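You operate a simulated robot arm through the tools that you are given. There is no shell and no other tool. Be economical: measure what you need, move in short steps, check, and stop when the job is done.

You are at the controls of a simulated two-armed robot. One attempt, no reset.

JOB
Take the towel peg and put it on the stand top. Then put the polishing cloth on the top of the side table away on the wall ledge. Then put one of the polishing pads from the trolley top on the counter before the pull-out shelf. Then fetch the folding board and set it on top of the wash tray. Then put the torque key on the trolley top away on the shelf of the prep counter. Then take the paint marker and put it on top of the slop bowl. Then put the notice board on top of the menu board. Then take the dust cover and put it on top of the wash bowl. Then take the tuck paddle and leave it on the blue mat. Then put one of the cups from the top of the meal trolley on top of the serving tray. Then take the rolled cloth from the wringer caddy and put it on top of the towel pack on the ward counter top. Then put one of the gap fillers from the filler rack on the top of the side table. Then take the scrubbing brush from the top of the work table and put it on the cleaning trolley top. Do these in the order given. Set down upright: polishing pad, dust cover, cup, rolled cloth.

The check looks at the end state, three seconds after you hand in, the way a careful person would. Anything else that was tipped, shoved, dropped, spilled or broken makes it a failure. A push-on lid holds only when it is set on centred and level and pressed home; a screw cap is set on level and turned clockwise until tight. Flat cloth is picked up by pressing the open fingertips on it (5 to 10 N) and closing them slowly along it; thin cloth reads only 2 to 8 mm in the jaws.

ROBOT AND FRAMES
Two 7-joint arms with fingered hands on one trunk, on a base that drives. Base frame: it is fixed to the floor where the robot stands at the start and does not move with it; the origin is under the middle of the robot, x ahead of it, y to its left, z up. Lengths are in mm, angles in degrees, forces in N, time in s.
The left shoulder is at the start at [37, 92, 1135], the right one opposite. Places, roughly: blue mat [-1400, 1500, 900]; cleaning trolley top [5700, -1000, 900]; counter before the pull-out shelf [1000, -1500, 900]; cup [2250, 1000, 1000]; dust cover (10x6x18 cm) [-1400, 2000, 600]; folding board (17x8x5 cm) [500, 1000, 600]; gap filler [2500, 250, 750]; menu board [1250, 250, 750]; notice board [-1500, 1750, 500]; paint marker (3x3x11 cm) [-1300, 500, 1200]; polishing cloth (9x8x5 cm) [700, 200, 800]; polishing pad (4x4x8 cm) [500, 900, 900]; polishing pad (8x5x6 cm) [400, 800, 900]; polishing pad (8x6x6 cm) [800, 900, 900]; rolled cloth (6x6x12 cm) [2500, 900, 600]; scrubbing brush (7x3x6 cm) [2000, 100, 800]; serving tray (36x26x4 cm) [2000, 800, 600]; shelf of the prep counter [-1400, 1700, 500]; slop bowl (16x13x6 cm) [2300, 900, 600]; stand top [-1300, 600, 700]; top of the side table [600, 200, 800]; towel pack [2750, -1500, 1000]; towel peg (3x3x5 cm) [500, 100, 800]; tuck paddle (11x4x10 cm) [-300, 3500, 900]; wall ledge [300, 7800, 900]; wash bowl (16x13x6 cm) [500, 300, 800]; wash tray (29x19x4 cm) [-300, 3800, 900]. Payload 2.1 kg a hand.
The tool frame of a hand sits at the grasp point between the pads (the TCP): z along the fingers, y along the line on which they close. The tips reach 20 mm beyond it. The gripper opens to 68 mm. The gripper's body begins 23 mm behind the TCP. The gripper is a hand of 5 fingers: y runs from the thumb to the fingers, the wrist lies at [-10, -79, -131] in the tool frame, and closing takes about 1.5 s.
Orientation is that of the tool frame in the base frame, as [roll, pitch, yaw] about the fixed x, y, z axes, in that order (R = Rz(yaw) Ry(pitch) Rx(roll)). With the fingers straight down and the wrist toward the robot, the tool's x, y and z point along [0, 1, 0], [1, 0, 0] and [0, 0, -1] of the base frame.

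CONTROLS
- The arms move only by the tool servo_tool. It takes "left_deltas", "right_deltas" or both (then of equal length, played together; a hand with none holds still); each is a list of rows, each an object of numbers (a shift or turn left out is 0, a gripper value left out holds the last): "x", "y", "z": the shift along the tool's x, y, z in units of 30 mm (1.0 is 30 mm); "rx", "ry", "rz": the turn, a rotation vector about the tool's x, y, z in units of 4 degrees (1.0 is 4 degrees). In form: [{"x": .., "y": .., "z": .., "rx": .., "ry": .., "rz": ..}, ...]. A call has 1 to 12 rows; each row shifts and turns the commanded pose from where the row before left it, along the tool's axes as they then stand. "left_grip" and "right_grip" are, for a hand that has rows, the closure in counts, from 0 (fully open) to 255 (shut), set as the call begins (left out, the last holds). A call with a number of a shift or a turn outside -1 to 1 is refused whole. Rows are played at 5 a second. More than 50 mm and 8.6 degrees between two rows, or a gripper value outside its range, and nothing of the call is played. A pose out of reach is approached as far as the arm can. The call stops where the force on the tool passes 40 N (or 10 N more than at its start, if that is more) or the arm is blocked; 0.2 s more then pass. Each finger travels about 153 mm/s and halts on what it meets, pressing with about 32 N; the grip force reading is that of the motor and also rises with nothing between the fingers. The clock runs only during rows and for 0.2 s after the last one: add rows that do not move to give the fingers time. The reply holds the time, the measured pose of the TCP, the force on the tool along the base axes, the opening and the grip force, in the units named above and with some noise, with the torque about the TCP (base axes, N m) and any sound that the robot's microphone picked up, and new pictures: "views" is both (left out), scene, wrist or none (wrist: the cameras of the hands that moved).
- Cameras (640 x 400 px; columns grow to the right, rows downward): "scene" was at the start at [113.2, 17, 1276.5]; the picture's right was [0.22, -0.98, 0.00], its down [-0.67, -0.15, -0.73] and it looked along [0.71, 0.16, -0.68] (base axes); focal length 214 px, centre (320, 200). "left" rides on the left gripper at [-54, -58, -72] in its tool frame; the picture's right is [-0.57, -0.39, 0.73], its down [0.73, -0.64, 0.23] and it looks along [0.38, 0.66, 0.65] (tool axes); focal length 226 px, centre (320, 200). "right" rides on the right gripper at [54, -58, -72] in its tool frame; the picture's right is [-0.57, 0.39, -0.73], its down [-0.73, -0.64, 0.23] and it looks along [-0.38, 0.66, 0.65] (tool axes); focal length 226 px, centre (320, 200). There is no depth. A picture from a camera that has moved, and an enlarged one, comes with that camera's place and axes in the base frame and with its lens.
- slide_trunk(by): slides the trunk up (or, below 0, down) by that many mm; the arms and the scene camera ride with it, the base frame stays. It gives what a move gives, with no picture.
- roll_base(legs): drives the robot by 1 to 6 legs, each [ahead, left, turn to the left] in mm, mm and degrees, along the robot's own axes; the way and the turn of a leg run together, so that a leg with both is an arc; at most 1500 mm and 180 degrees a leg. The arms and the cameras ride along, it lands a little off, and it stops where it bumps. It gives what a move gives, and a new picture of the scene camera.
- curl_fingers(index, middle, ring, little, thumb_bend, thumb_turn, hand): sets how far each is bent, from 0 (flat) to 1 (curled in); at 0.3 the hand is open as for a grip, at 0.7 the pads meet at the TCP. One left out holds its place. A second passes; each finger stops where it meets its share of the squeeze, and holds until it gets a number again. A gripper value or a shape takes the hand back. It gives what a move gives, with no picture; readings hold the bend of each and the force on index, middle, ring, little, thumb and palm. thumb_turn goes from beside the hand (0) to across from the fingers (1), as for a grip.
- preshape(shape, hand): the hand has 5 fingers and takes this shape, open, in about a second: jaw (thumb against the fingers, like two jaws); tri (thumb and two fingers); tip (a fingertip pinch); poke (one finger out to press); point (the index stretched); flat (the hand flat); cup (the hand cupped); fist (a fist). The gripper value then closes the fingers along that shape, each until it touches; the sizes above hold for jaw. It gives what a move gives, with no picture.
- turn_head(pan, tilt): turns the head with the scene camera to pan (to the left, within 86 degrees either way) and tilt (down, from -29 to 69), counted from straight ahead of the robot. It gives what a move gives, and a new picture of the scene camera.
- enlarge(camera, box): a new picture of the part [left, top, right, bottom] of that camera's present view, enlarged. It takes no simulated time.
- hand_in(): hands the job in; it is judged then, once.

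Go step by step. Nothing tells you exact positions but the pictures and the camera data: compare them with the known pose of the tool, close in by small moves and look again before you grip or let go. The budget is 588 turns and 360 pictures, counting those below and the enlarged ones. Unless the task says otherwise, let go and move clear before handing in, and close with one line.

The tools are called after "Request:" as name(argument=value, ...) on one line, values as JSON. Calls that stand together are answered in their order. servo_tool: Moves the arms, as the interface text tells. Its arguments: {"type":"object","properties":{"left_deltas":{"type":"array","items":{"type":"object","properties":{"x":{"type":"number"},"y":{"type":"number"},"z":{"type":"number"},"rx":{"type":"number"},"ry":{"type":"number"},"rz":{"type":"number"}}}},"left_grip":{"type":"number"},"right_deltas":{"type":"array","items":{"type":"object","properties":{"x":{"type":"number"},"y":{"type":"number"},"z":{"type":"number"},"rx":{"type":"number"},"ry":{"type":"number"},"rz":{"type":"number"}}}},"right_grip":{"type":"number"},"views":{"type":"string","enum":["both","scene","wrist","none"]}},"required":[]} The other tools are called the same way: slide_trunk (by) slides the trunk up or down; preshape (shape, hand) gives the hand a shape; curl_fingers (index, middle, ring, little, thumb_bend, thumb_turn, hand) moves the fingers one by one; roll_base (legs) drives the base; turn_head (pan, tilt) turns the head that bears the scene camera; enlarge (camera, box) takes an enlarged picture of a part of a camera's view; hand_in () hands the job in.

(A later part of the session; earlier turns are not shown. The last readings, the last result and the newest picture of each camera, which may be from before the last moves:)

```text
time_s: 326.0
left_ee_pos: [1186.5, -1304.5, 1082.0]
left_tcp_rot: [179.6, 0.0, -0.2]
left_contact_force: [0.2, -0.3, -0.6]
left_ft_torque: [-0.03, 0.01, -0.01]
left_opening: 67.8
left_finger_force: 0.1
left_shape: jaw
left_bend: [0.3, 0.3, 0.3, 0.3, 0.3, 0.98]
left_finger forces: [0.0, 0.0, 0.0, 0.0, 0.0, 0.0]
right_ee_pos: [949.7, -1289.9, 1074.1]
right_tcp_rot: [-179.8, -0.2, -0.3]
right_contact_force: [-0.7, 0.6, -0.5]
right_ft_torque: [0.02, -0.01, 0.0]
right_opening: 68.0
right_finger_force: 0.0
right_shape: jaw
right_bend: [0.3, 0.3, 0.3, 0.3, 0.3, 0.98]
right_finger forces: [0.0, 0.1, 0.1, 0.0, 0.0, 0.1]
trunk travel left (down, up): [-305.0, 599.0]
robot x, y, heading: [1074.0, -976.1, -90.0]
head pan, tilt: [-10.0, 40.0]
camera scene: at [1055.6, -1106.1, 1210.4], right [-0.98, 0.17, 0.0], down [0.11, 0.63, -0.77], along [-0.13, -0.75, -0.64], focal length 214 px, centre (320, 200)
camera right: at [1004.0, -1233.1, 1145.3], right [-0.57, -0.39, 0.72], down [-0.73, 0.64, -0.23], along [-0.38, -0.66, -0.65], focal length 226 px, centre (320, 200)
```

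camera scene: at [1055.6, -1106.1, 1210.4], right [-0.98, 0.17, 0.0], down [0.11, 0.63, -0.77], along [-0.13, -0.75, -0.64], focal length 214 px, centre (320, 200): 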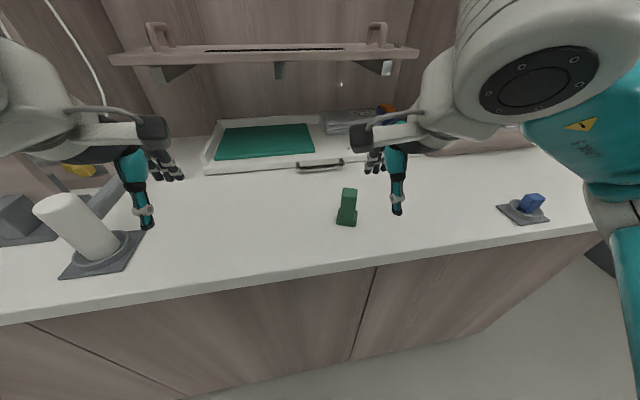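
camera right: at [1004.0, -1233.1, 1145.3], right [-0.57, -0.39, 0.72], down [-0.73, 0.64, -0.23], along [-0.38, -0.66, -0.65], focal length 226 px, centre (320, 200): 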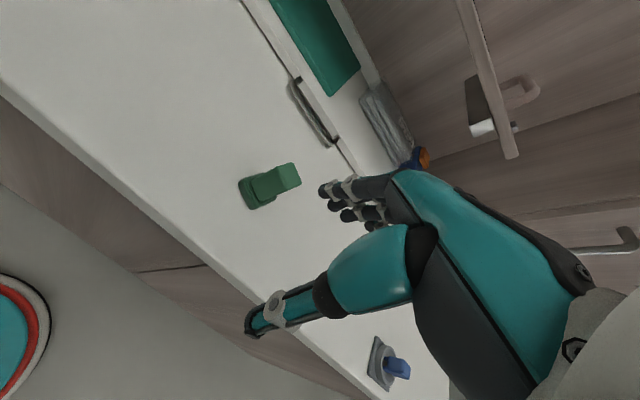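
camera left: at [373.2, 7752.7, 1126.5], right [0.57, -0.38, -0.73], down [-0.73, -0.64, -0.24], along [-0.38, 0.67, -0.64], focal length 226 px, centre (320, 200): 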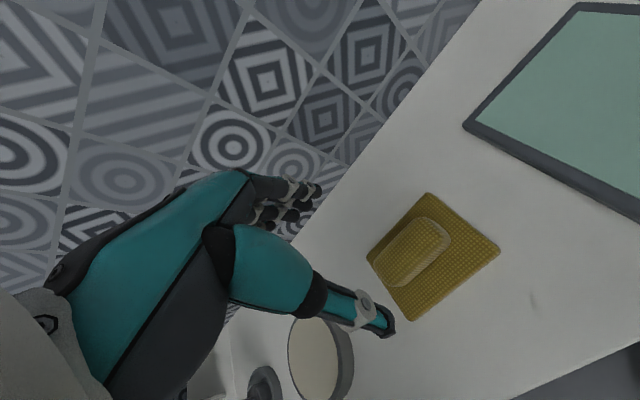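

Pad done. Now the folding board on the trolley's lower shelf: I'll retrace to the trolley's +y side and look.

Request:
roll_base(legs=[[-430, 0, 0], [0, -1400, 0], [-1500, 0, 0], [-750, 0, 0], [0, 850, 0]])

Request:
slide_trunk(by=-200)

Request:
turn_head(pan=0, tilt=25)

Request:
enlarge(camera="scene", box=[210, 130, 450, 290])

```text
time_s: 350.0
left_ee_pos: [643.5, 1359.2, 1080.3]
left_tcp_rot: [179.6, 0.0, -0.3]
left_contact_force: [0.0, 0.4, 0.9]
left_ft_torque: [0.01, 0.0, 0.0]
left_opening: 67.6
left_finger_force: 0.0
left_shape: jaw
left_bend: [0.3, 0.3, 0.3, 0.3, 0.3, 0.98]
left_finger forces: [0.1, 0.0, 0.0, 0.0, 0.0, 0.0]
right_ee_pos: [407.5, 1374.6, 1072.6]
right_tcp_rot: [-179.8, -0.2, -0.4]
right_contact_force: [0.2, 0.6, -0.3]
right_ft_torque: [0.01, -0.02, -0.02]
right_opening: 67.9
right_finger_force: 0.0
right_shape: jaw
right_bend: [0.3, 0.3, 0.3, 0.3, 0.3, 0.98]
right_finger forces: [0.1, 0.1, 0.1, 0.0, 0.1, 0.0]
trunk travel left (down, up): [-305.0, 599.0]
robot x, y, heading: [531.9, 1686.0, -90.3]
head pan, tilt: [-10.0, 40.0]
camera scene: at [514.4, 1558.4, 1210.4], right [-0.98, 0.18, 0.0], down [0.11, 0.63, -0.77], along [-0.14, -0.75, -0.64], focal length 214 px, centre (320, 200)
```

scene: 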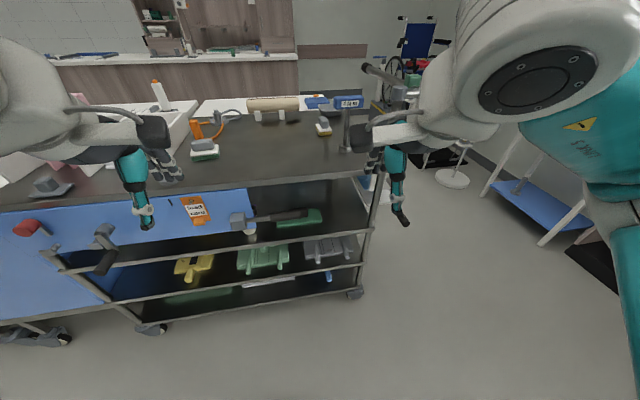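

```text
time_s: 352.1
left_ee_pos: [645.1, 1358.2, 880.8]
left_tcp_rot: [179.6, 0.1, -0.4]
left_contact_force: [-0.7, -0.4, -0.1]
left_ft_torque: [0.01, -0.01, -0.04]
left_opening: 67.7
left_finger_force: 0.0
left_shape: jaw
left_bend: [0.3, 0.3, 0.3, 0.3, 0.3, 0.98]
left_finger forces: [0.0, 0.1, 0.1, 0.1, 0.0, 0.0]
right_ee_pos: [407.6, 1375.0, 873.8]
right_tcp_rot: [-179.9, -0.3, -0.4]
right_contact_force: [-0.2, -0.2, 0.4]
right_ft_torque: [0.0, 0.02, -0.01]
right_opening: 67.9
right_finger_force: 0.1
right_shape: jaw
right_bend: [0.3, 0.3, 0.3, 0.3, 0.3, 0.98]
right_finger forces: [0.1, 0.0, 0.0, 0.0, 0.1, 0.1]
trunk travel left (down, up): [-105.0, 799.0]
robot x, y, heading: [530.7, 1685.5, -90.1]
head pan, tilt: [-10.0, 40.0]
```

```text
time_s: 352.9
left_ee_pos: [645.4, 1359.3, 881.3]
left_tcp_rot: [179.7, 0.1, -0.3]
left_contact_force: [0.2, -0.4, 0.2]
left_ft_torque: [-0.01, -0.01, -0.02]
left_opening: 67.7
left_finger_force: 0.1
left_shape: jaw
left_bend: [0.3, 0.3, 0.3, 0.3, 0.3, 0.98]
left_finger forces: [0.0, 0.0, 0.0, 0.1, 0.0, 0.0]
right_ee_pos: [408.1, 1373.8, 873.9]
right_tcp_rot: [-179.8, -0.3, -0.5]
right_contact_force: [0.1, -0.1, -0.5]
right_ft_torque: [-0.04, 0.03, -0.02]
right_opening: 68.0
right_finger_force: 0.0
right_shape: jaw
right_bend: [0.3, 0.3, 0.3, 0.3, 0.3, 0.98]
right_finger forces: [0.0, 0.0, 0.1, 0.1, 0.1, 0.0]
trunk travel left (down, up): [-105.0, 799.0]
robot x, y, heading: [531.5, 1685.3, -90.1]
head pan, tilt: [0.0, 25.0]
camera scene: at [528.9, 1508.3, 1030.4], right [-1.0, 0.0, 0.0], down [0.0, 0.42, -0.91], along [0.0, -0.91, -0.42], focal length 214 px, centre (320, 200)
```

scene: 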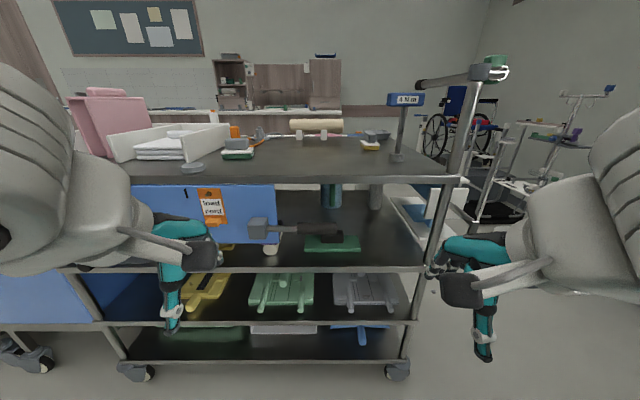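

```text
2.50 times, centred on (330, 210) of scene
camera zoom: at [528.9, 1508.3, 1030.4], right [-1.0, 0.0, 0.0], down [0.0, 0.42, -0.91], along [0.0, -0.91, -0.42], focal length 536 px, centre (295, 175)
```

zoom: 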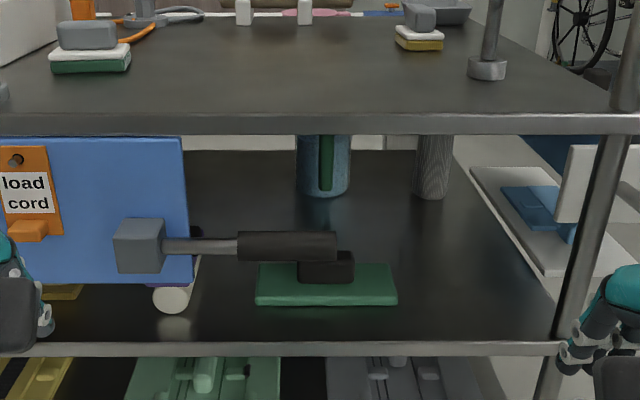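

The folding board is the green plate with a black grip on the first lower shelf, at about [490, 980, 630], with a lever sticking out in front of it. I'll look closer at the grip.

Request:
enlarge(camera="scene", box=[280, 200, 400, 275])

Request:
roll_base(legs=[[200, -150, 0]])

Request:
turn_head(pan=20, tilt=45)

Request:
enlarge(camera="scene", box=[220, 140, 420, 300])

```text
5.33 times, centred on (340, 238) of scene
camera zoom: at [528.9, 1508.3, 1030.4], right [-1.0, 0.0, 0.0], down [0.0, 0.42, -0.91], along [0.0, -0.91, -0.42], focal length 1144 px, centre (213, 0)
```

zoom: 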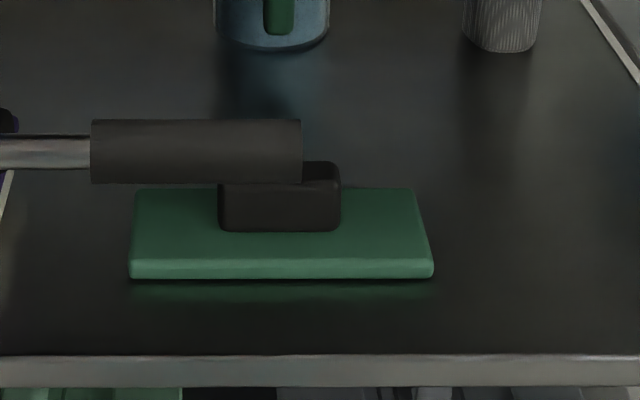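

```text
time_s: 354.7
left_ee_pos: [497.4, 1159.3, 880.7]
left_tcp_rot: [179.6, 0.1, -0.3]
left_contact_force: [0.4, 0.8, 0.6]
left_ft_torque: [-0.02, -0.01, 0.0]
left_opening: 67.6
left_finger_force: 0.1
left_shape: jaw
left_bend: [0.3, 0.3, 0.3, 0.3, 0.3, 0.98]
left_finger forces: [0.0, 0.0, 0.0, 0.0, 0.0, 0.0]
right_ee_pos: [260.4, 1173.4, 873.1]
right_tcp_rot: [-179.8, -0.1, -0.4]
right_contact_force: [0.4, 0.7, -0.1]
right_ft_torque: [-0.06, 0.0, 0.01]
right_opening: 67.7
right_finger_force: 0.1
right_shape: jaw
right_bend: [0.3, 0.3, 0.3, 0.3, 0.3, 0.98]
right_finger forces: [0.0, 0.1, 0.0, 0.0, 0.0, 0.0]
trunk travel left (down, up): [-105.0, 799.0]
robot x, y, heading: [382.4, 1486.8, -89.9]
head pan, tilt: [0.0, 25.0]
camera scene: at [380.6, 1307.5, 1030.5], right [-1.0, 0.0, 0.0], down [0.0, 0.42, -0.91], along [0.0, -0.91, -0.42], focal length 214 px, centre (320, 200)
```

scene: 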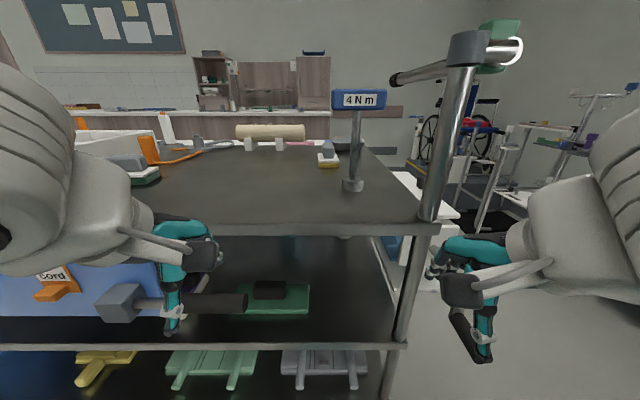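

```text
time_s: 355.6
left_ee_pos: [496.3, 1158.0, 881.9]
left_tcp_rot: [179.6, 0.1, -0.3]
left_contact_force: [0.2, 0.1, -0.8]
left_ft_torque: [-0.01, 0.0, 0.03]
left_opening: 68.0
left_finger_force: 0.0
left_shape: jaw
left_bend: [0.3, 0.3, 0.3, 0.3, 0.3, 0.98]
left_finger forces: [0.0, 0.1, 0.0, 0.0, 0.1, 0.0]
right_ee_pos: [259.2, 1173.5, 872.4]
right_tcp_rot: [-179.8, -0.2, -0.5]
right_contact_force: [-0.4, 0.5, 0.2]
right_ft_torque: [0.01, -0.03, 0.01]
right_opening: 68.2
right_finger_force: 0.0
right_shape: jaw
right_bend: [0.3, 0.3, 0.3, 0.3, 0.3, 0.98]
right_finger forces: [0.0, 0.0, 0.0, 0.0, 0.0, 0.0]
trunk travel left (down, up): [-105.0, 799.0]
robot x, y, heading: [377.9, 1487.2, -90.0]
head pan, tilt: [20.0, 45.0]
camera scene: at [408.4, 1323.0, 999.9], right [-0.94, -0.34, 0.0], down [-0.24, 0.66, -0.71], along [0.24, -0.67, -0.71], focal length 214 px, centre (320, 200)
```

scene: 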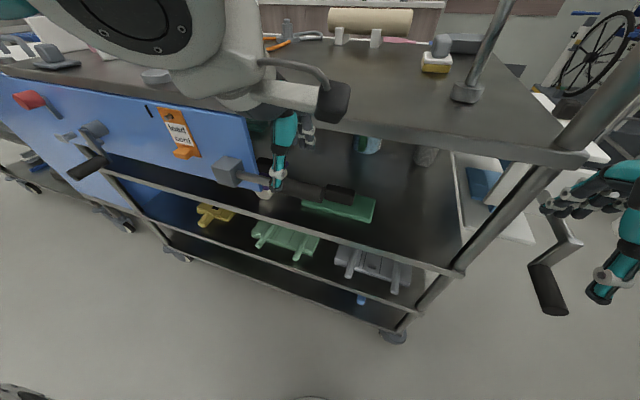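

```text
2.50 times, centred on (320, 220) of scene
camera zoom: at [408.4, 1323.0, 999.9], right [-0.94, -0.34, 0.0], down [-0.24, 0.66, -0.71], along [0.24, -0.67, -0.71], focal length 536 px, centre (320, 150)
```

zoom: 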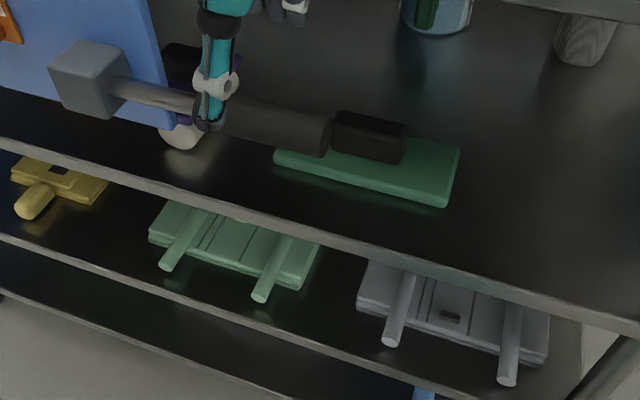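

The grip is about 25 mm thick at [490, 957], z 636–672, and the lever's end is at x 489 in front of it. I'll come in with the left hand from the right of the lever, turning the robot 20° and keeping the right hand high.

Request:
servo_tool(right_deltas=[{"z": -0.9, "y": -0.3}, {"z": -0.9, "y": -0.3}, {"z": -0.9, "y": -0.3}, {"z": -0.9, "y": -0.3}, {"z": -0.9, "y": -0.3}, {"z": -0.9, "y": -0.3}, {"z": -0.9, "y": -0.3}, {"z": -0.9, "y": -0.3}], views="none")

Request:
roll_base(legs=[[0, 0, 20], [0, -209, 0]])

Request:
slide_trunk(by=-90)

Request:
servo_tool(left_deltas=[{"rx": -0.95, "z": 0.5}, {"rx": -0.95, "z": 0.5}, {"rx": -0.95, "z": 0.5}, {"rx": -0.9, "z": 0.5}, {}], views="both")

```text
time_s: 357.4
left_ee_pos: [497.0, 1158.7, 880.5]
left_tcp_rot: [179.6, 0.2, -0.3]
left_contact_force: [0.5, 0.8, -0.2]
left_ft_torque: [0.03, 0.0, -0.01]
left_opening: 68.0
left_finger_force: 0.1
left_shape: jaw
left_bend: [0.3, 0.3, 0.3, 0.3, 0.3, 0.98]
left_finger forces: [0.0, 0.0, 0.1, 0.0, 0.0, 0.0]
right_ee_pos: [267.8, 1217.9, 1054.1]
right_tcp_rot: [-179.9, -0.3, -0.4]
right_contact_force: [0.3, 0.0, -0.5]
right_ft_torque: [0.03, 0.03, 0.02]
right_opening: 67.9
right_finger_force: 0.1
right_shape: jaw
right_bend: [0.3, 0.3, 0.3, 0.3, 0.3, 0.98]
right_finger forces: [0.0, 0.1, 0.0, 0.1, 0.0, 0.0]
right hand out of reach, approached as far as the arm can: row 7, 8
trunk travel left (down, up): [-105.0, 799.0]
robot x, y, heading: [382.5, 1485.4, -90.0]
head pan, tilt: [20.0, 45.0]
```

```text
time_s: 360.1
left_ee_pos: [406.5, 1147.4, 881.5]
left_tcp_rot: [179.6, 0.1, 19.7]
left_contact_force: [-0.8, 0.4, -0.3]
left_ft_torque: [0.02, -0.01, 0.02]
left_opening: 67.8
left_finger_force: 0.1
left_shape: jaw
left_bend: [0.3, 0.3, 0.3, 0.3, 0.3, 0.98]
left_finger forces: [0.0, 0.0, 0.0, 0.0, 0.2, 0.1]
right_ee_pos: [171.4, 1124.2, 1053.3]
right_tcp_rot: [-179.9, -0.2, 19.8]
right_contact_force: [-0.4, 0.5, 0.2]
right_ft_torque: [0.01, 0.03, -0.01]
right_opening: 67.9
right_finger_force: 0.0
right_shape: jaw
right_bend: [0.3, 0.3, 0.3, 0.3, 0.3, 0.98]
right_finger forces: [0.1, 0.0, 0.0, 0.1, 0.0, 0.0]
trunk travel left (down, up): [-105.0, 799.0]
robot x, y, heading: [184.9, 1412.9, -70.1]
head pan, tilt: [20.0, 45.0]
camera scene: at [265.6, 1271.0, 999.9], right [-0.77, -0.64, 0.0], down [-0.45, 0.54, -0.71], along [0.45, -0.54, -0.71], focal length 214 px, centre (320, 200)
```

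scene: 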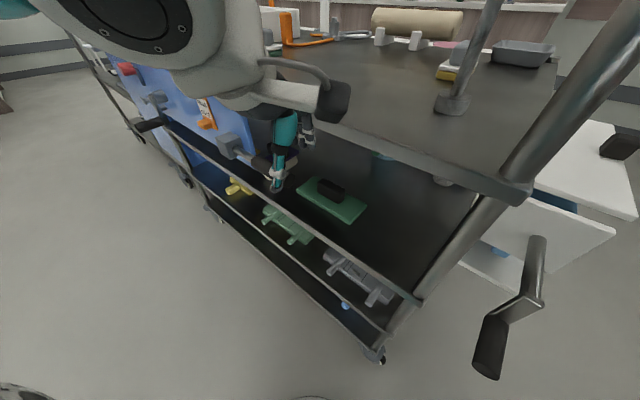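

```text
time_s: 361.3
left_ee_pos: [406.8, 1146.2, 790.3]
left_tcp_rot: [179.6, 0.2, 20.0]
left_contact_force: [0.4, 0.4, 0.1]
left_ft_torque: [0.02, 0.03, 0.01]
left_opening: 67.5
left_finger_force: 0.1
left_shape: jaw
left_bend: [0.3, 0.3, 0.3, 0.3, 0.3, 0.98]
left_finger forces: [0.1, 0.0, 0.0, 0.1, 0.0, 0.0]
right_ee_pos: [181.1, 1094.0, 944.7]
right_tcp_rot: [-175.3, -0.2, 19.8]
right_contact_force: [0.3, 1.0, -0.1]
right_ft_torque: [0.02, 0.0, 0.04]
right_opening: 67.9
right_finger_force: 0.1
right_shape: jaw
right_bend: [0.3, 0.3, 0.3, 0.3, 0.3, 0.98]
right_finger forces: [0.0, 0.0, 0.0, 0.0, 0.0, 0.1]
trunk travel left (down, up): [-15.0, 889.0]
robot x, y, heading: [184.8, 1416.0, -69.7]
head pan, tilt: [20.0, 45.0]
```

```text
time_s: 362.5
left_ee_pos: [412.9, 1114.6, 747.2]
left_tcp_rot: [164.7, 0.2, 19.8]
left_contact_force: [0.1, -0.8, -0.7]
left_ft_torque: [0.0, 0.03, 0.01]
left_opening: 67.6
left_finger_force: 0.1
left_shape: jaw
left_bend: [0.3, 0.3, 0.3, 0.3, 0.3, 0.98]
left_finger forces: [0.0, 0.0, 0.1, 0.0, 0.0, 0.1]
left hand out of reach, approached as far as the arm can: row 3, 4
right_ee_pos: [180.9, 1093.6, 944.6]
right_tcp_rot: [-175.3, -0.4, 20.0]
right_contact_force: [0.3, 0.4, -0.3]
right_ft_torque: [-0.01, 0.0, 0.0]
right_opening: 68.0
right_finger_force: 0.2
right_shape: jaw
right_bend: [0.3, 0.3, 0.3, 0.3, 0.3, 0.98]
right_finger forces: [0.0, 0.1, 0.0, 0.0, 0.1, 0.0]
trunk travel left (down, up): [-15.0, 889.0]
robot x, y, heading: [184.0, 1414.8, -69.8]
head pan, tilt: [20.0, 45.0]
camera scene: at [274.2, 1247.1, 906.9], right [-0.77, -0.64, 0.0], down [-0.45, 0.54, -0.71], along [0.45, -0.54, -0.71], focal length 214 px, centre (320, 200)
camera left: at [336.2, 1166.1, 802.2], right [-0.6, -0.02, -0.8], down [0.5, 0.77, -0.39], along [0.63, -0.63, -0.45], focal length 226 px, centre (320, 200)
```

scene: 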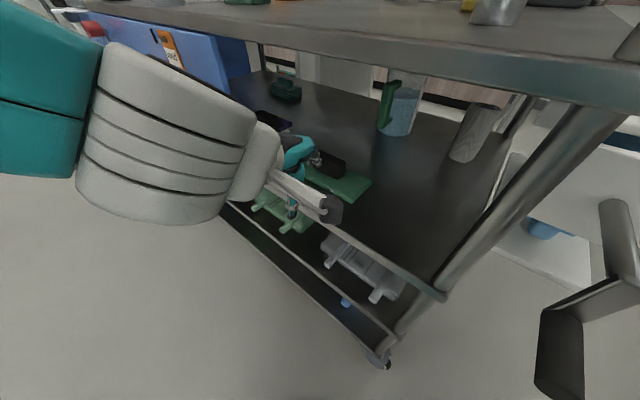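
left: 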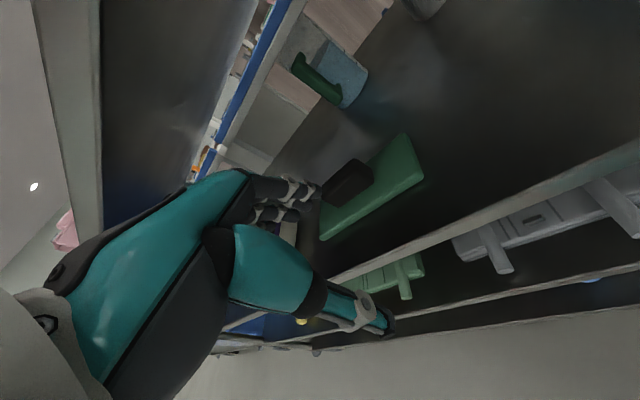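

The knuckles would brush the lever, so I'll use a three-finger shape, roll the left hand 30° away from the lever and move the base over.

Request:
preshape(hand="left", shape="tri")

Request:
roll_base(legs=[[0, -50, 0]])

Request:
servo_tool(left_deltas=[{"ry": 0.95}, {"ry": 0.95}, {"ry": 0.95}, {"ry": 0.95}, {"ry": 0.95}, {"ry": 0.95}, {"ry": 0.95}, {"ry": 0.85}, {}], views="both")

```text
time_s: 363.4
left_ee_pos: [412.1, 1113.9, 748.9]
left_tcp_rot: [164.7, 0.1, 19.8]
left_contact_force: [-0.5, -0.8, 0.2]
left_ft_torque: [-0.01, -0.03, 0.03]
left_opening: 67.8
left_finger_force: 0.1
left_shape: tri
left_bend: [0.3, 0.3, 0.99, 0.99, 0.3, 0.98]
left_finger forces: [0.1, 0.0, 0.0, 0.0, 0.0, 0.1]
right_ee_pos: [180.9, 1094.1, 944.7]
right_tcp_rot: [-175.4, -0.3, 19.9]
right_contact_force: [0.2, -0.7, -0.4]
right_ft_torque: [0.0, -0.02, -0.01]
right_opening: 67.9
right_finger_force: 0.0
right_shape: jaw
right_bend: [0.3, 0.3, 0.3, 0.3, 0.3, 0.98]
right_finger forces: [0.0, 0.1, 0.1, 0.0, 0.0, 0.0]
trunk travel left (down, up): [-15.0, 889.0]
robot x, y, heading: [181.7, 1413.5, -70.0]
head pan, tilt: [20.0, 45.0]
```

```text
time_s: 364.4
left_ee_pos: [365.7, 1097.2, 748.0]
left_tcp_rot: [164.7, 0.1, 19.8]
left_contact_force: [-0.4, -0.7, 0.1]
left_ft_torque: [0.0, -0.01, 0.01]
left_opening: 67.6
left_finger_force: 0.1
left_shape: tri
left_bend: [0.3, 0.3, 0.99, 0.99, 0.3, 0.98]
left_finger forces: [0.0, 0.0, 0.1, 0.0, 0.0, 0.1]
right_ee_pos: [134.9, 1077.0, 944.0]
right_tcp_rot: [-175.2, -0.3, 19.8]
right_contact_force: [-0.6, -0.6, 0.3]
right_ft_torque: [0.01, 0.0, -0.07]
right_opening: 68.1
right_finger_force: 0.0
right_shape: jaw
right_bend: [0.3, 0.3, 0.3, 0.3, 0.3, 0.98]
right_finger forces: [0.0, 0.1, 0.0, 0.0, 0.1, 0.1]
trunk travel left (down, up): [-15.0, 889.0]
robot x, y, heading: [134.9, 1392.8, -70.0]
head pan, tilt: [20.0, 45.0]
camera scene: at [226.9, 1230.0, 906.9], right [-0.77, -0.64, 0.0], down [-0.45, 0.54, -0.71], along [0.45, -0.54, -0.71], focal length 214 px, centre (320, 200)
```

scene: 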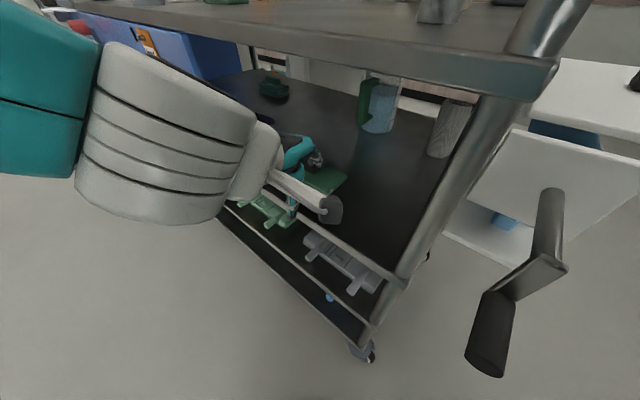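

```text
time_s: 366.4
left_ee_pos: [366.1, 1097.0, 747.6]
left_tcp_rot: [162.5, -28.8, 28.6]
left_contact_force: [0.6, -0.3, 0.3]
left_ft_torque: [0.02, -0.03, 0.01]
left_opening: 67.6
left_finger_force: 0.1
left_shape: tri
left_bend: [0.3, 0.3, 0.99, 0.99, 0.3, 0.98]
left_finger forces: [0.0, 0.0, 0.1, 0.0, 0.0, 0.1]
right_ee_pos: [134.6, 1075.7, 944.8]
right_tcp_rot: [-175.2, -0.3, 19.8]
right_contact_force: [0.6, -1.0, 0.2]
right_ft_torque: [0.01, -0.01, 0.01]
right_opening: 67.9
right_finger_force: 0.0
right_shape: jaw
right_bend: [0.3, 0.3, 0.3, 0.3, 0.3, 0.98]
right_finger forces: [0.0, 0.0, 0.0, 0.0, 0.1, 0.0]
trunk travel left (down, up): [-15.0, 889.0]
robot x, y, heading: [138.0, 1399.3, -69.8]
head pan, tilt: [20.0, 45.0]
camera scene: at [226.9, 1229.9, 906.9], right [-0.77, -0.64, 0.0], down [-0.45, 0.54, -0.71], along [0.45, -0.54, -0.71], focal length 214 px, centre (320, 200)
camera left: at [265.5, 1129.8, 766.9], right [-0.17, 0.08, -0.98], down [0.48, 0.88, -0.01], along [0.86, -0.47, -0.18], focal length 226 px, centre (320, 200)
```

scene: 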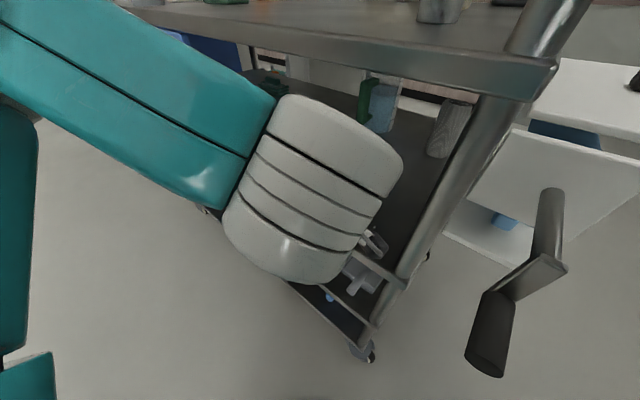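
left: 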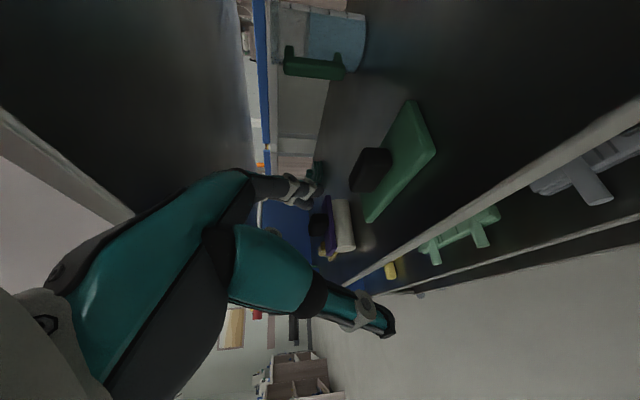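

The new view shows the grip clearly. I'll lower the hand to shelf-entry height outside the trolley first.

Request:
servo_tool(left_deltas=[{"x": -0.4, "y": -0.22, "z": 0.7}, {"x": -0.4, "y": -0.22, "z": 0.7}, {"x": -0.4, "y": -0.22, "z": 0.7}, {}], views="both")

```text
time_s: 367.4
left_ee_pos: [366.7, 1097.6, 672.5]
left_tcp_rot: [162.5, -28.6, 28.4]
left_contact_force: [-1.1, -0.8, 0.6]
left_ft_torque: [0.01, 0.0, 0.0]
left_opening: 67.8
left_finger_force: 0.0
left_shape: tri
left_bend: [0.3, 0.3, 0.99, 0.99, 0.3, 0.98]
left_finger forces: [0.0, 0.0, 0.0, 0.1, 0.1, 0.0]
right_ee_pos: [134.5, 1076.9, 943.9]
right_tcp_rot: [-175.2, -0.3, 19.9]
right_contact_force: [-0.2, 0.8, 0.2]
right_ft_torque: [0.0, -0.01, 0.03]
right_opening: 67.9
right_finger_force: 0.0
right_shape: jaw
right_bend: [0.3, 0.3, 0.3, 0.3, 0.3, 0.98]
right_finger forces: [0.0, 0.0, 0.1, 0.0, 0.0, 0.0]
trunk travel left (down, up): [-15.0, 889.0]
robot x, y, heading: [134.2, 1395.7, -69.9]
head pan, tilt: [20.0, 45.0]
camera scene: at [226.9, 1229.9, 906.9], right [-0.77, -0.64, 0.0], down [-0.45, 0.54, -0.71], along [0.45, -0.54, -0.71], focal length 214 px, centre (320, 200)
camera left: at [267.0, 1130.3, 691.9], right [-0.17, 0.08, -0.98], down [0.48, 0.88, -0.01], along [0.86, -0.47, -0.19], focal length 226 px, centre (320, 200)
```

scene: 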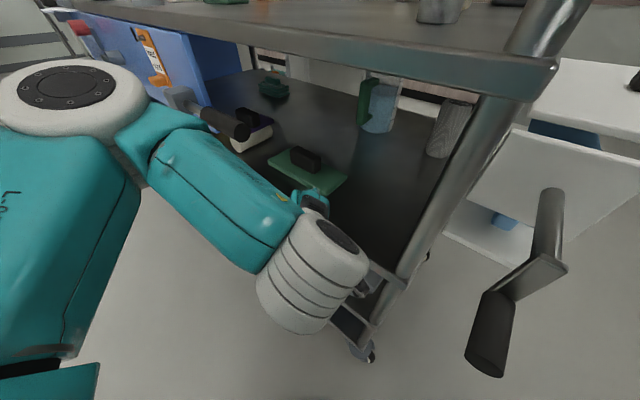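
left: 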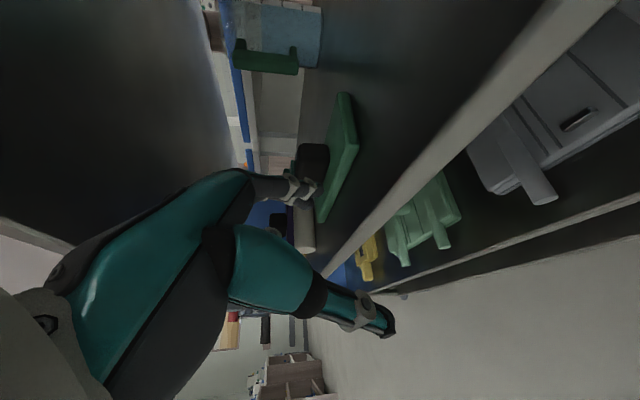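

The left elbow would sweep into the lever. I'll back out, restore the left arm, and use the right arm, whose elbow swings to the free side.

Request:
roll_base(legs=[[-250, 0, 0]])

Request:
servo_tool(left_deltas=[{"x": 0.4, "y": 0.22, "z": -0.7, "ry": -0.9}, {"x": 0.4, "y": 0.22, "z": -0.7, "ry": -0.9}, {"x": 0.4, "y": 0.22, "z": -0.7, "ry": -0.9}, {"ry": -0.95, "z": -0.5}, {"ry": -0.95, "z": -0.5}, {"ry": -0.95, "z": -0.5}, {"ry": -0.95, "z": -0.5}, {"rx": 0.95, "ry": -0.95, "z": -0.5}, {"rx": 0.95, "z": -0.5}, {"rx": 0.95, "z": -0.5}, {"rx": 0.9, "z": -0.5}], right_deltas=[{"rx": -0.6, "z": 0.5}, {"rx": -0.6}, {}, {}, {}, {}, {}, {}, {}, {}, {}], views="none")

Request:
servo_tool(left_deltas=[{"z": -0.8}, {"z": -0.8}, {"z": -0.8}, {"z": -0.8}, {"z": -0.5}, {}], views="scene")

```text
time_s: 369.2
left_ee_pos: [281.2, 1333.9, 671.9]
left_tcp_rot: [162.6, -28.6, 28.4]
left_contact_force: [-0.2, -0.3, -0.1]
left_ft_torque: [-0.02, 0.01, 0.0]
left_opening: 67.4
left_finger_force: 0.0
left_shape: tri
left_bend: [0.3, 0.3, 0.99, 0.99, 0.3, 0.98]
left_finger forces: [0.0, 0.0, 0.0, 0.0, 0.0, 0.0]
right_ee_pos: [48.3, 1313.9, 945.5]
right_tcp_rot: [-175.3, -0.4, 20.0]
right_contact_force: [-0.4, -0.3, 0.1]
right_ft_torque: [-0.01, 0.0, 0.04]
right_opening: 68.0
right_finger_force: 0.0
right_shape: jaw
right_bend: [0.3, 0.3, 0.3, 0.3, 0.3, 0.98]
right_finger forces: [0.0, 0.0, 0.0, 0.0, 0.1, 0.0]
trunk travel left (down, up): [-15.0, 889.0]
robot x, y, heading: [54.2, 1634.4, -70.0]
head pan, tilt: [20.0, 45.0]
camera scene: at [140.8, 1466.5, 906.9], right [-0.77, -0.64, 0.0], down [-0.45, 0.54, -0.71], along [0.45, -0.54, -0.71], focal length 214 px, centre (320, 200)
```

scene: 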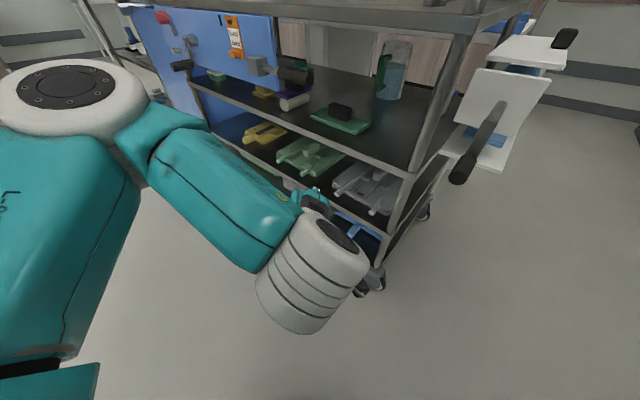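

```text
time_s: 371.6
left_ee_pos: [264.3, 1354.6, 863.7]
left_tcp_rot: [179.8, 0.1, 19.8]
left_contact_force: [-0.1, 0.6, -0.7]
left_ft_torque: [-0.01, -0.03, 0.02]
left_opening: 67.9
left_finger_force: 0.0
left_shape: tri
left_bend: [0.3, 0.3, 0.99, 0.99, 0.3, 0.98]
left_finger forces: [0.1, 0.0, 0.1, 0.0, 0.0, 0.1]
right_ee_pos: [47.3, 1314.2, 929.5]
right_tcp_rot: [179.9, -0.5, 20.0]
right_contact_force: [0.0, -0.4, -0.8]
right_ft_torque: [0.01, 0.02, 0.02]
right_opening: 67.8
right_finger_force: 0.1
right_shape: jaw
right_bend: [0.3, 0.3, 0.3, 0.3, 0.3, 0.98]
right_finger forces: [0.0, 0.0, 0.0, 0.0, 0.1, 0.0]
trunk travel left (down, up): [-15.0, 889.0]
robot x, y, heading: [50.7, 1631.7, -70.1]
head pan, tilt: [20.0, 45.0]
```

```text
time_s: 373.0
left_ee_pos: [272.8, 1366.2, 961.6]
left_tcp_rot: [179.8, 0.1, 20.0]
left_contact_force: [0.2, 0.1, 0.3]
left_ft_torque: [0.0, -0.02, -0.02]
left_opening: 67.6
left_finger_force: 0.1
left_shape: tri
left_bend: [0.3, 0.3, 0.99, 0.99, 0.3, 0.98]
left_finger forces: [0.1, 0.0, 0.1, 0.1, 0.1, 0.0]
left hand out of reach, approached as far as the arm can: row 4, 5
right_ee_pos: [48.5, 1313.6, 929.2]
right_tcp_rot: [179.9, -0.5, 19.9]
right_contact_force: [0.5, 0.3, 0.3]
right_ft_torque: [0.02, 0.01, -0.01]
right_opening: 67.6
right_finger_force: 0.0
right_shape: jaw
right_bend: [0.3, 0.3, 0.3, 0.3, 0.3, 0.98]
right_finger forces: [0.1, 0.0, 0.0, 0.1, 0.1, 0.0]
trunk travel left (down, up): [-15.0, 889.0]
robot x, y, heading: [50.4, 1636.2, -70.0]
head pan, tilt: [20.0, 45.0]
camera scene: at [140.8, 1466.6, 906.9], right [-0.77, -0.64, 0.0], down [-0.45, 0.54, -0.71], along [0.45, -0.54, -0.71], focal length 214 px, centre (320, 200)
```

scene: 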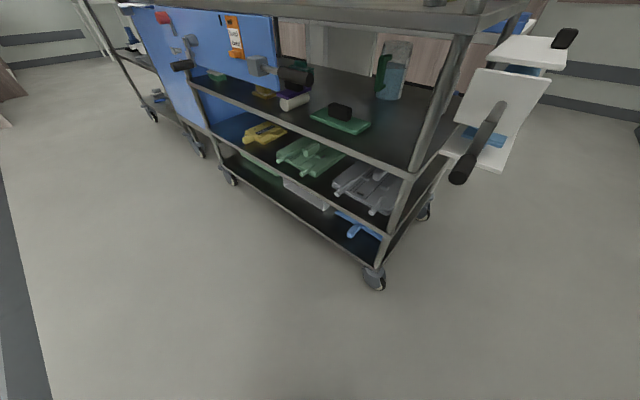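

The right arm now has a clear line in. I'll shape its hand the same way: tri, pitched 15°, rolled about 32°.

Request:
preshape(hand="right", shape="tri")

Request:
servo_tool(right_deltas=[{"rx": -0.94, "z": 0.8}, {"rx": -0.94, "z": 0.8}, {"rx": -0.94, "z": 0.8}, {"rx": -0.94, "z": 0.8}, {"ry": 1}, {"ry": 1}, {"ry": 1}, {"ry": 1}, {"ry": 1}, {"ry": 1}, {"ry": 1}, {"ry": 1}], views="both")

```text
time_s: 373.9
left_ee_pos: [273.4, 1366.4, 960.8]
left_tcp_rot: [179.7, 0.2, 19.9]
left_contact_force: [0.1, -0.5, 0.0]
left_ft_torque: [-0.01, -0.03, -0.03]
left_opening: 68.0
left_finger_force: 0.1
left_shape: tri
left_bend: [0.3, 0.3, 0.99, 0.99, 0.3, 0.98]
left_finger forces: [0.0, 0.1, 0.1, 0.1, 0.0, 0.1]
right_ee_pos: [47.5, 1314.2, 930.3]
right_tcp_rot: [179.9, -0.4, 19.8]
right_contact_force: [-0.5, 0.3, -1.0]
right_ft_torque: [0.02, 0.02, 0.01]
right_opening: 67.8
right_finger_force: 0.0
right_shape: tri
right_bend: [0.3, 0.3, 0.99, 0.99, 0.3, 0.98]
right_finger forces: [0.0, 0.1, 0.1, 0.0, 0.1, 0.0]
trunk travel left (down, up): [-15.0, 889.0]
robot x, y, heading: [51.5, 1634.1, -70.1]
head pan, tilt: [20.0, 45.0]
```

```text
time_s: 376.5
left_ee_pos: [272.9, 1366.5, 961.1]
left_tcp_rot: [179.7, 0.1, 20.1]
left_contact_force: [0.2, 0.5, -0.6]
left_ft_torque: [-0.01, -0.01, 0.01]
left_opening: 67.6
left_finger_force: 0.1
left_shape: tri
left_bend: [0.3, 0.3, 0.99, 0.99, 0.3, 0.98]
left_finger forces: [0.0, 0.0, 0.0, 0.0, 0.0, 0.1]
right_ee_pos: [52.4, 1304.3, 832.6]
right_tcp_rot: [162.2, -31.1, 29.2]
right_contact_force: [-0.3, -0.7, 0.1]
right_ft_torque: [-0.02, 0.01, 0.03]
right_opening: 67.9
right_finger_force: 0.1
right_shape: tri
right_bend: [0.3, 0.3, 0.99, 0.99, 0.3, 0.98]
right_finger forces: [0.0, 0.0, 0.1, 0.0, 0.1, 0.0]
trunk travel left (down, up): [-15.0, 889.0]
robot x, y, heading: [50.8, 1631.5, -69.7]
head pan, tilt: [20.0, 45.0]
camera scene: at [140.8, 1466.6, 906.9], right [-0.77, -0.64, 0.0], down [-0.45, 0.54, -0.71], along [0.45, -0.54, -0.71], focal length 214 px, centre (320, 200)
camera right: at [31.5, 1382.5, 905.9], right [-0.72, -0.57, 0.4], down [-0.62, 0.27, -0.73], along [0.31, -0.78, -0.55], focal length 226 px, centre (320, 200)
```

scene: 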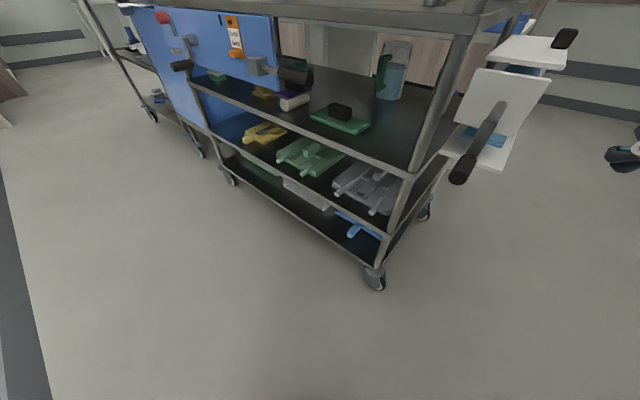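
right: 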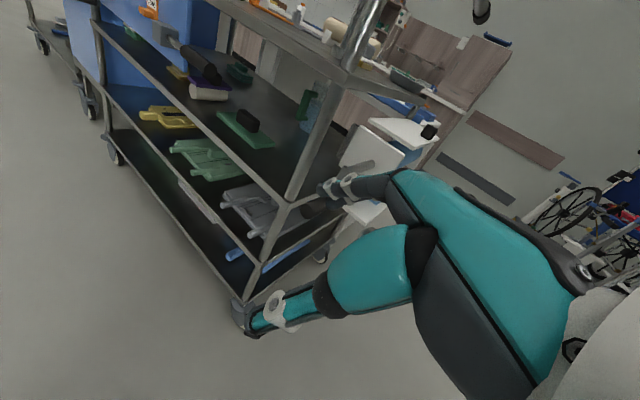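

Geometry checks out: the right hand and its camera pass about 25 mm to the side of the lever. I'll shift the base left and ahead, then lower the hand in front of the shelf.

Request:
roll_base(legs=[[0, 318, 0], [268, 0, 0]])

Request:
servo_tool(right_deltas=[{"x": -0.74, "y": -0.28, "z": 0.76}, {"x": -0.74, "y": -0.28, "z": 0.76}, {"x": -0.74, "y": -0.28, "z": 0.76}, {"x": -0.74, "y": -0.28, "z": 0.76}, {"x": -0.74, "y": -0.28, "z": 0.76}, {}], views="both")

```text
time_s: 380.1
left_ee_pos: [665.7, 1228.9, 961.4]
left_tcp_rot: [179.7, 0.1, 20.1]
left_contact_force: [-0.4, -0.4, 0.6]
left_ft_torque: [0.02, -0.02, 0.0]
left_opening: 67.7
left_finger_force: 0.1
left_shape: tri
left_bend: [0.3, 0.3, 0.99, 0.99, 0.3, 0.98]
left_finger forces: [0.0, 0.1, 0.0, 0.0, 0.0, 0.0]
right_ee_pos: [443.4, 1166.6, 835.2]
right_tcp_rot: [162.4, -31.2, 29.2]
right_contact_force: [-0.7, 0.6, -0.7]
right_ft_torque: [-0.06, 0.04, -0.04]
right_opening: 68.1
right_finger_force: 0.2
right_shape: tri
right_bend: [0.3, 0.3, 0.99, 0.99, 0.3, 0.98]
right_finger forces: [0.0, 0.1, 0.0, 0.1, 0.1, 0.0]
trunk travel left (down, up): [-15.0, 889.0]
robot x, y, heading: [444.0, 1494.0, -69.8]
head pan, tilt: [20.0, 45.0]
camera scene: at [532.6, 1327.9, 906.9], right [-0.76, -0.64, 0.0], down [-0.46, 0.54, -0.71], along [0.46, -0.54, -0.71], focal length 214 px, centre (320, 200)
```

scene: 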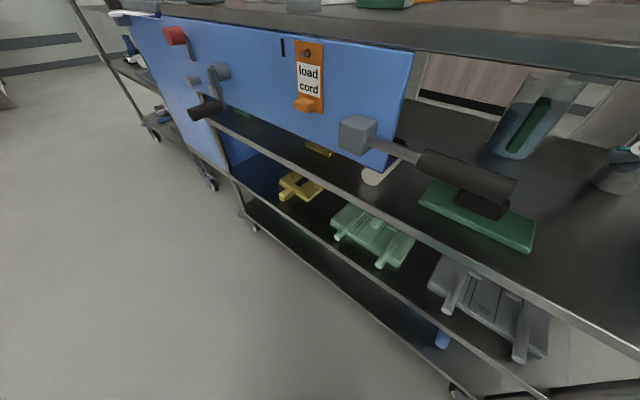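

```text
time_s: 381.5
left_ee_pos: [666.3, 1228.7, 960.9]
left_tcp_rot: [179.7, -0.1, 20.1]
left_contact_force: [0.2, 1.1, -0.1]
left_ft_torque: [0.04, 0.0, 0.0]
left_opening: 67.8
left_finger_force: 0.0
left_shape: tri
left_bend: [0.3, 0.3, 0.99, 0.99, 0.3, 0.98]
left_finger forces: [0.0, 0.0, 0.0, 0.0, 0.0, 0.1]
right_ee_pos: [408.1, 1109.9, 701.3]
right_tcp_rot: [162.4, -31.0, 29.4]
right_contact_force: [-0.8, -0.5, 0.1]
right_ft_torque: [0.0, 0.03, 0.01]
right_opening: 68.1
right_finger_force: 0.0
right_shape: tri
right_bend: [0.3, 0.3, 0.99, 0.99, 0.3, 0.98]
right_finger forces: [0.1, 0.0, 0.0, 0.1, 0.1, 0.0]
right hand out of reach, approached as far as the arm can: row 1, 2, 3, 4
trunk travel left (down, up): [-15.0, 889.0]
robot x, y, heading: [444.3, 1495.0, -69.5]
head pan, tilt: [20.0, 45.0]
camera scene: at [532.6, 1327.8, 906.9], right [-0.76, -0.64, 0.0], down [-0.46, 0.54, -0.71], along [0.46, -0.54, -0.71], focal length 214 px, centre (320, 200)
camera right: at [388.4, 1186.1, 772.6], right [-0.72, -0.57, 0.4], down [-0.63, 0.27, -0.73], along [0.31, -0.78, -0.55], focal length 226 px, centre (320, 200)
```

scene: 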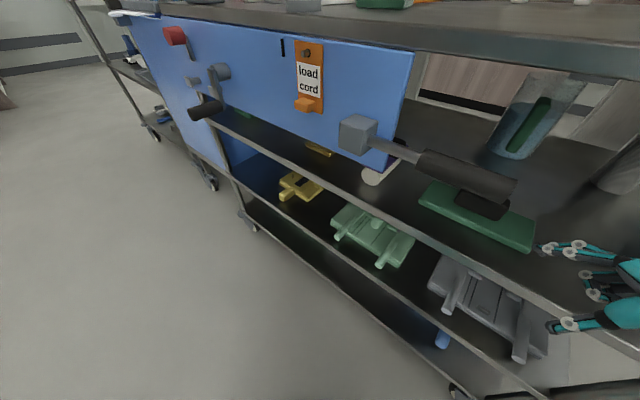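
right: 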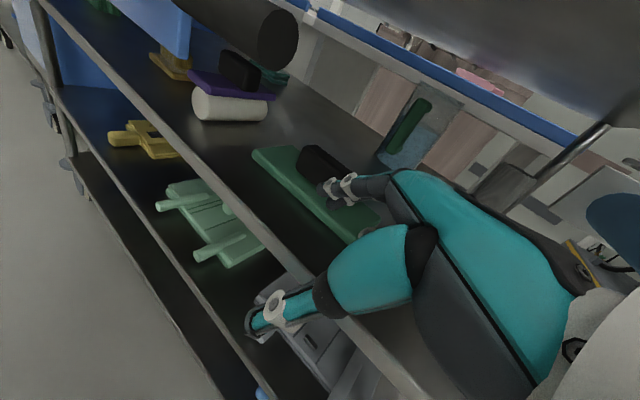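

The grip is confirmed at about [490, 962]. I'll roll the base 95 mm ahead, bringing the hand in under the trolley top, and check.

Request:
roll_base(legs=[[95, 0, 0]])

Request:
turn_head(pan=-20, tilt=45)

Request:
servo_tool(right_deltas=[{}], views="wrist")

```text
time_s: 382.6
left_ee_pos: [697.1, 1139.7, 961.4]
left_tcp_rot: [179.8, 0.1, 20.1]
left_contact_force: [-0.2, 0.5, 0.3]
left_ft_torque: [-0.01, -0.04, 0.02]
left_opening: 67.8
left_finger_force: 0.0
left_shape: tri
left_bend: [0.3, 0.3, 0.99, 0.99, 0.3, 0.98]
left_finger forces: [0.1, 0.1, 0.0, 0.0, 0.0, 0.0]
right_ee_pos: [442.0, 1021.2, 702.0]
right_tcp_rot: [162.2, -31.1, 29.3]
right_contact_force: [0.1, 0.0, 0.2]
right_ft_torque: [-0.03, 0.0, 0.0]
right_opening: 67.9
right_finger_force: 0.0
right_shape: tri
right_bend: [0.3, 0.3, 0.99, 0.99, 0.3, 0.98]
right_finger forces: [0.0, 0.0, 0.0, 0.0, 0.1, 0.0]
trunk travel left (down, up): [-15.0, 889.0]
robot x, y, heading: [475.2, 1406.7, -70.1]
head pan, tilt: [20.0, 45.0]
camera scene: at [565.2, 1239.0, 906.9], right [-0.76, -0.64, 0.0], down [-0.46, 0.54, -0.71], along [0.46, -0.54, -0.71], focal length 214 px, centre (320, 200)
```

scene: 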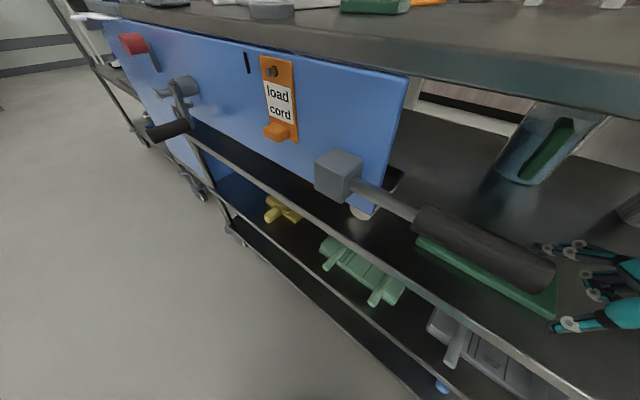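

```text
time_s: 383.7
left_ee_pos: [696.7, 1139.0, 961.8]
left_tcp_rot: [179.7, 0.1, 20.1]
left_contact_force: [0.4, -0.6, -0.6]
left_ft_torque: [0.01, 0.0, 0.0]
left_opening: 67.7
left_finger_force: 0.0
left_shape: tri
left_bend: [0.3, 0.3, 0.99, 0.99, 0.3, 0.98]
left_finger forces: [0.0, 0.0, 0.1, 0.0, 0.1, 0.1]
right_ee_pos: [441.6, 1019.7, 701.9]
right_tcp_rot: [162.4, -31.1, 29.2]
right_contact_force: [-0.2, 0.4, 0.1]
right_ft_torque: [0.02, -0.02, -0.02]
right_opening: 68.0
right_finger_force: 0.0
right_shape: tri
right_bend: [0.3, 0.3, 0.99, 0.99, 0.3, 0.98]
right_finger forces: [0.1, 0.1, 0.0, 0.0, 0.0, 0.0]
trunk travel left (down, up): [-15.0, 889.0]
robot x, y, heading: [476.2, 1400.2, -69.8]
head pan, tilt: [-20.0, 45.0]
camera scene: at [513.0, 1219.8, 906.9], right [-1.0, 0.0, 0.0], down [0.0, 0.71, -0.71], along [0.0, -0.71, -0.71], focal length 214 px, centre (320, 200)
```

scene: 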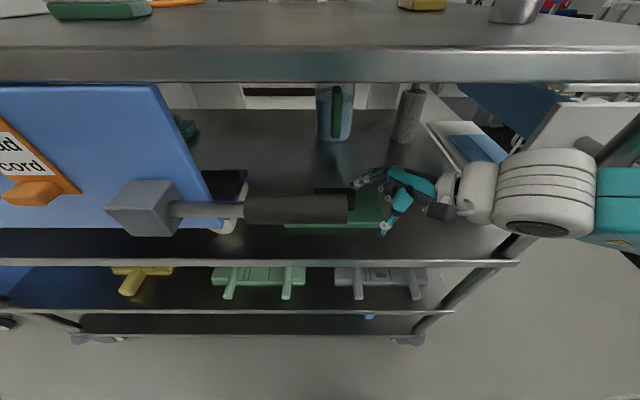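

```text
time_s: 384.1
left_ee_pos: [697.6, 1139.2, 961.4]
left_tcp_rot: [179.7, 0.1, 20.1]
left_contact_force: [-0.6, -0.2, 0.9]
left_ft_torque: [0.01, -0.02, -0.02]
left_opening: 67.9
left_finger_force: 0.0
left_shape: tri
left_bend: [0.3, 0.3, 0.99, 0.99, 0.3, 0.98]
left_finger forces: [0.1, 0.0, 0.0, 0.0, 0.1, 0.0]
right_ee_pos: [440.7, 1020.8, 701.8]
right_tcp_rot: [162.3, -31.2, 29.2]
right_contact_force: [-1.0, -0.8, 1.0]
right_ft_torque: [-0.03, -0.04, 0.01]
right_opening: 67.9
right_finger_force: 0.0
right_shape: tri
right_bend: [0.3, 0.3, 0.99, 0.99, 0.3, 0.98]
right_finger forces: [0.1, 0.0, 0.1, 0.0, 0.0, 0.0]
trunk travel left (down, up): [-15.0, 889.0]
robot x, y, heading: [471.8, 1404.3, -69.9]
head pan, tilt: [-20.0, 45.0]
camera right: at [421.0, 1097.2, 773.0], right [-0.72, -0.57, 0.4], down [-0.62, 0.27, -0.73], along [0.31, -0.78, -0.55], focal length 226 px, centre (320, 200)
```

right: 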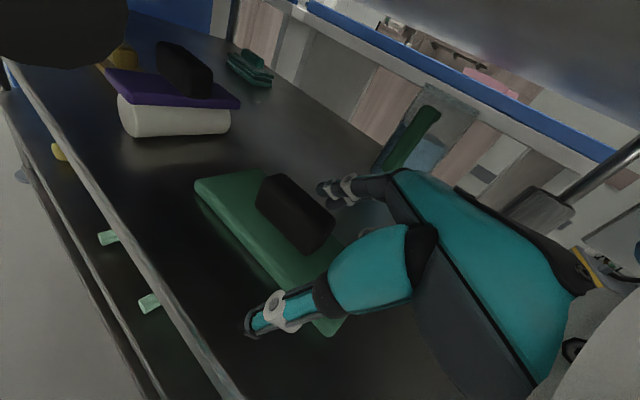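

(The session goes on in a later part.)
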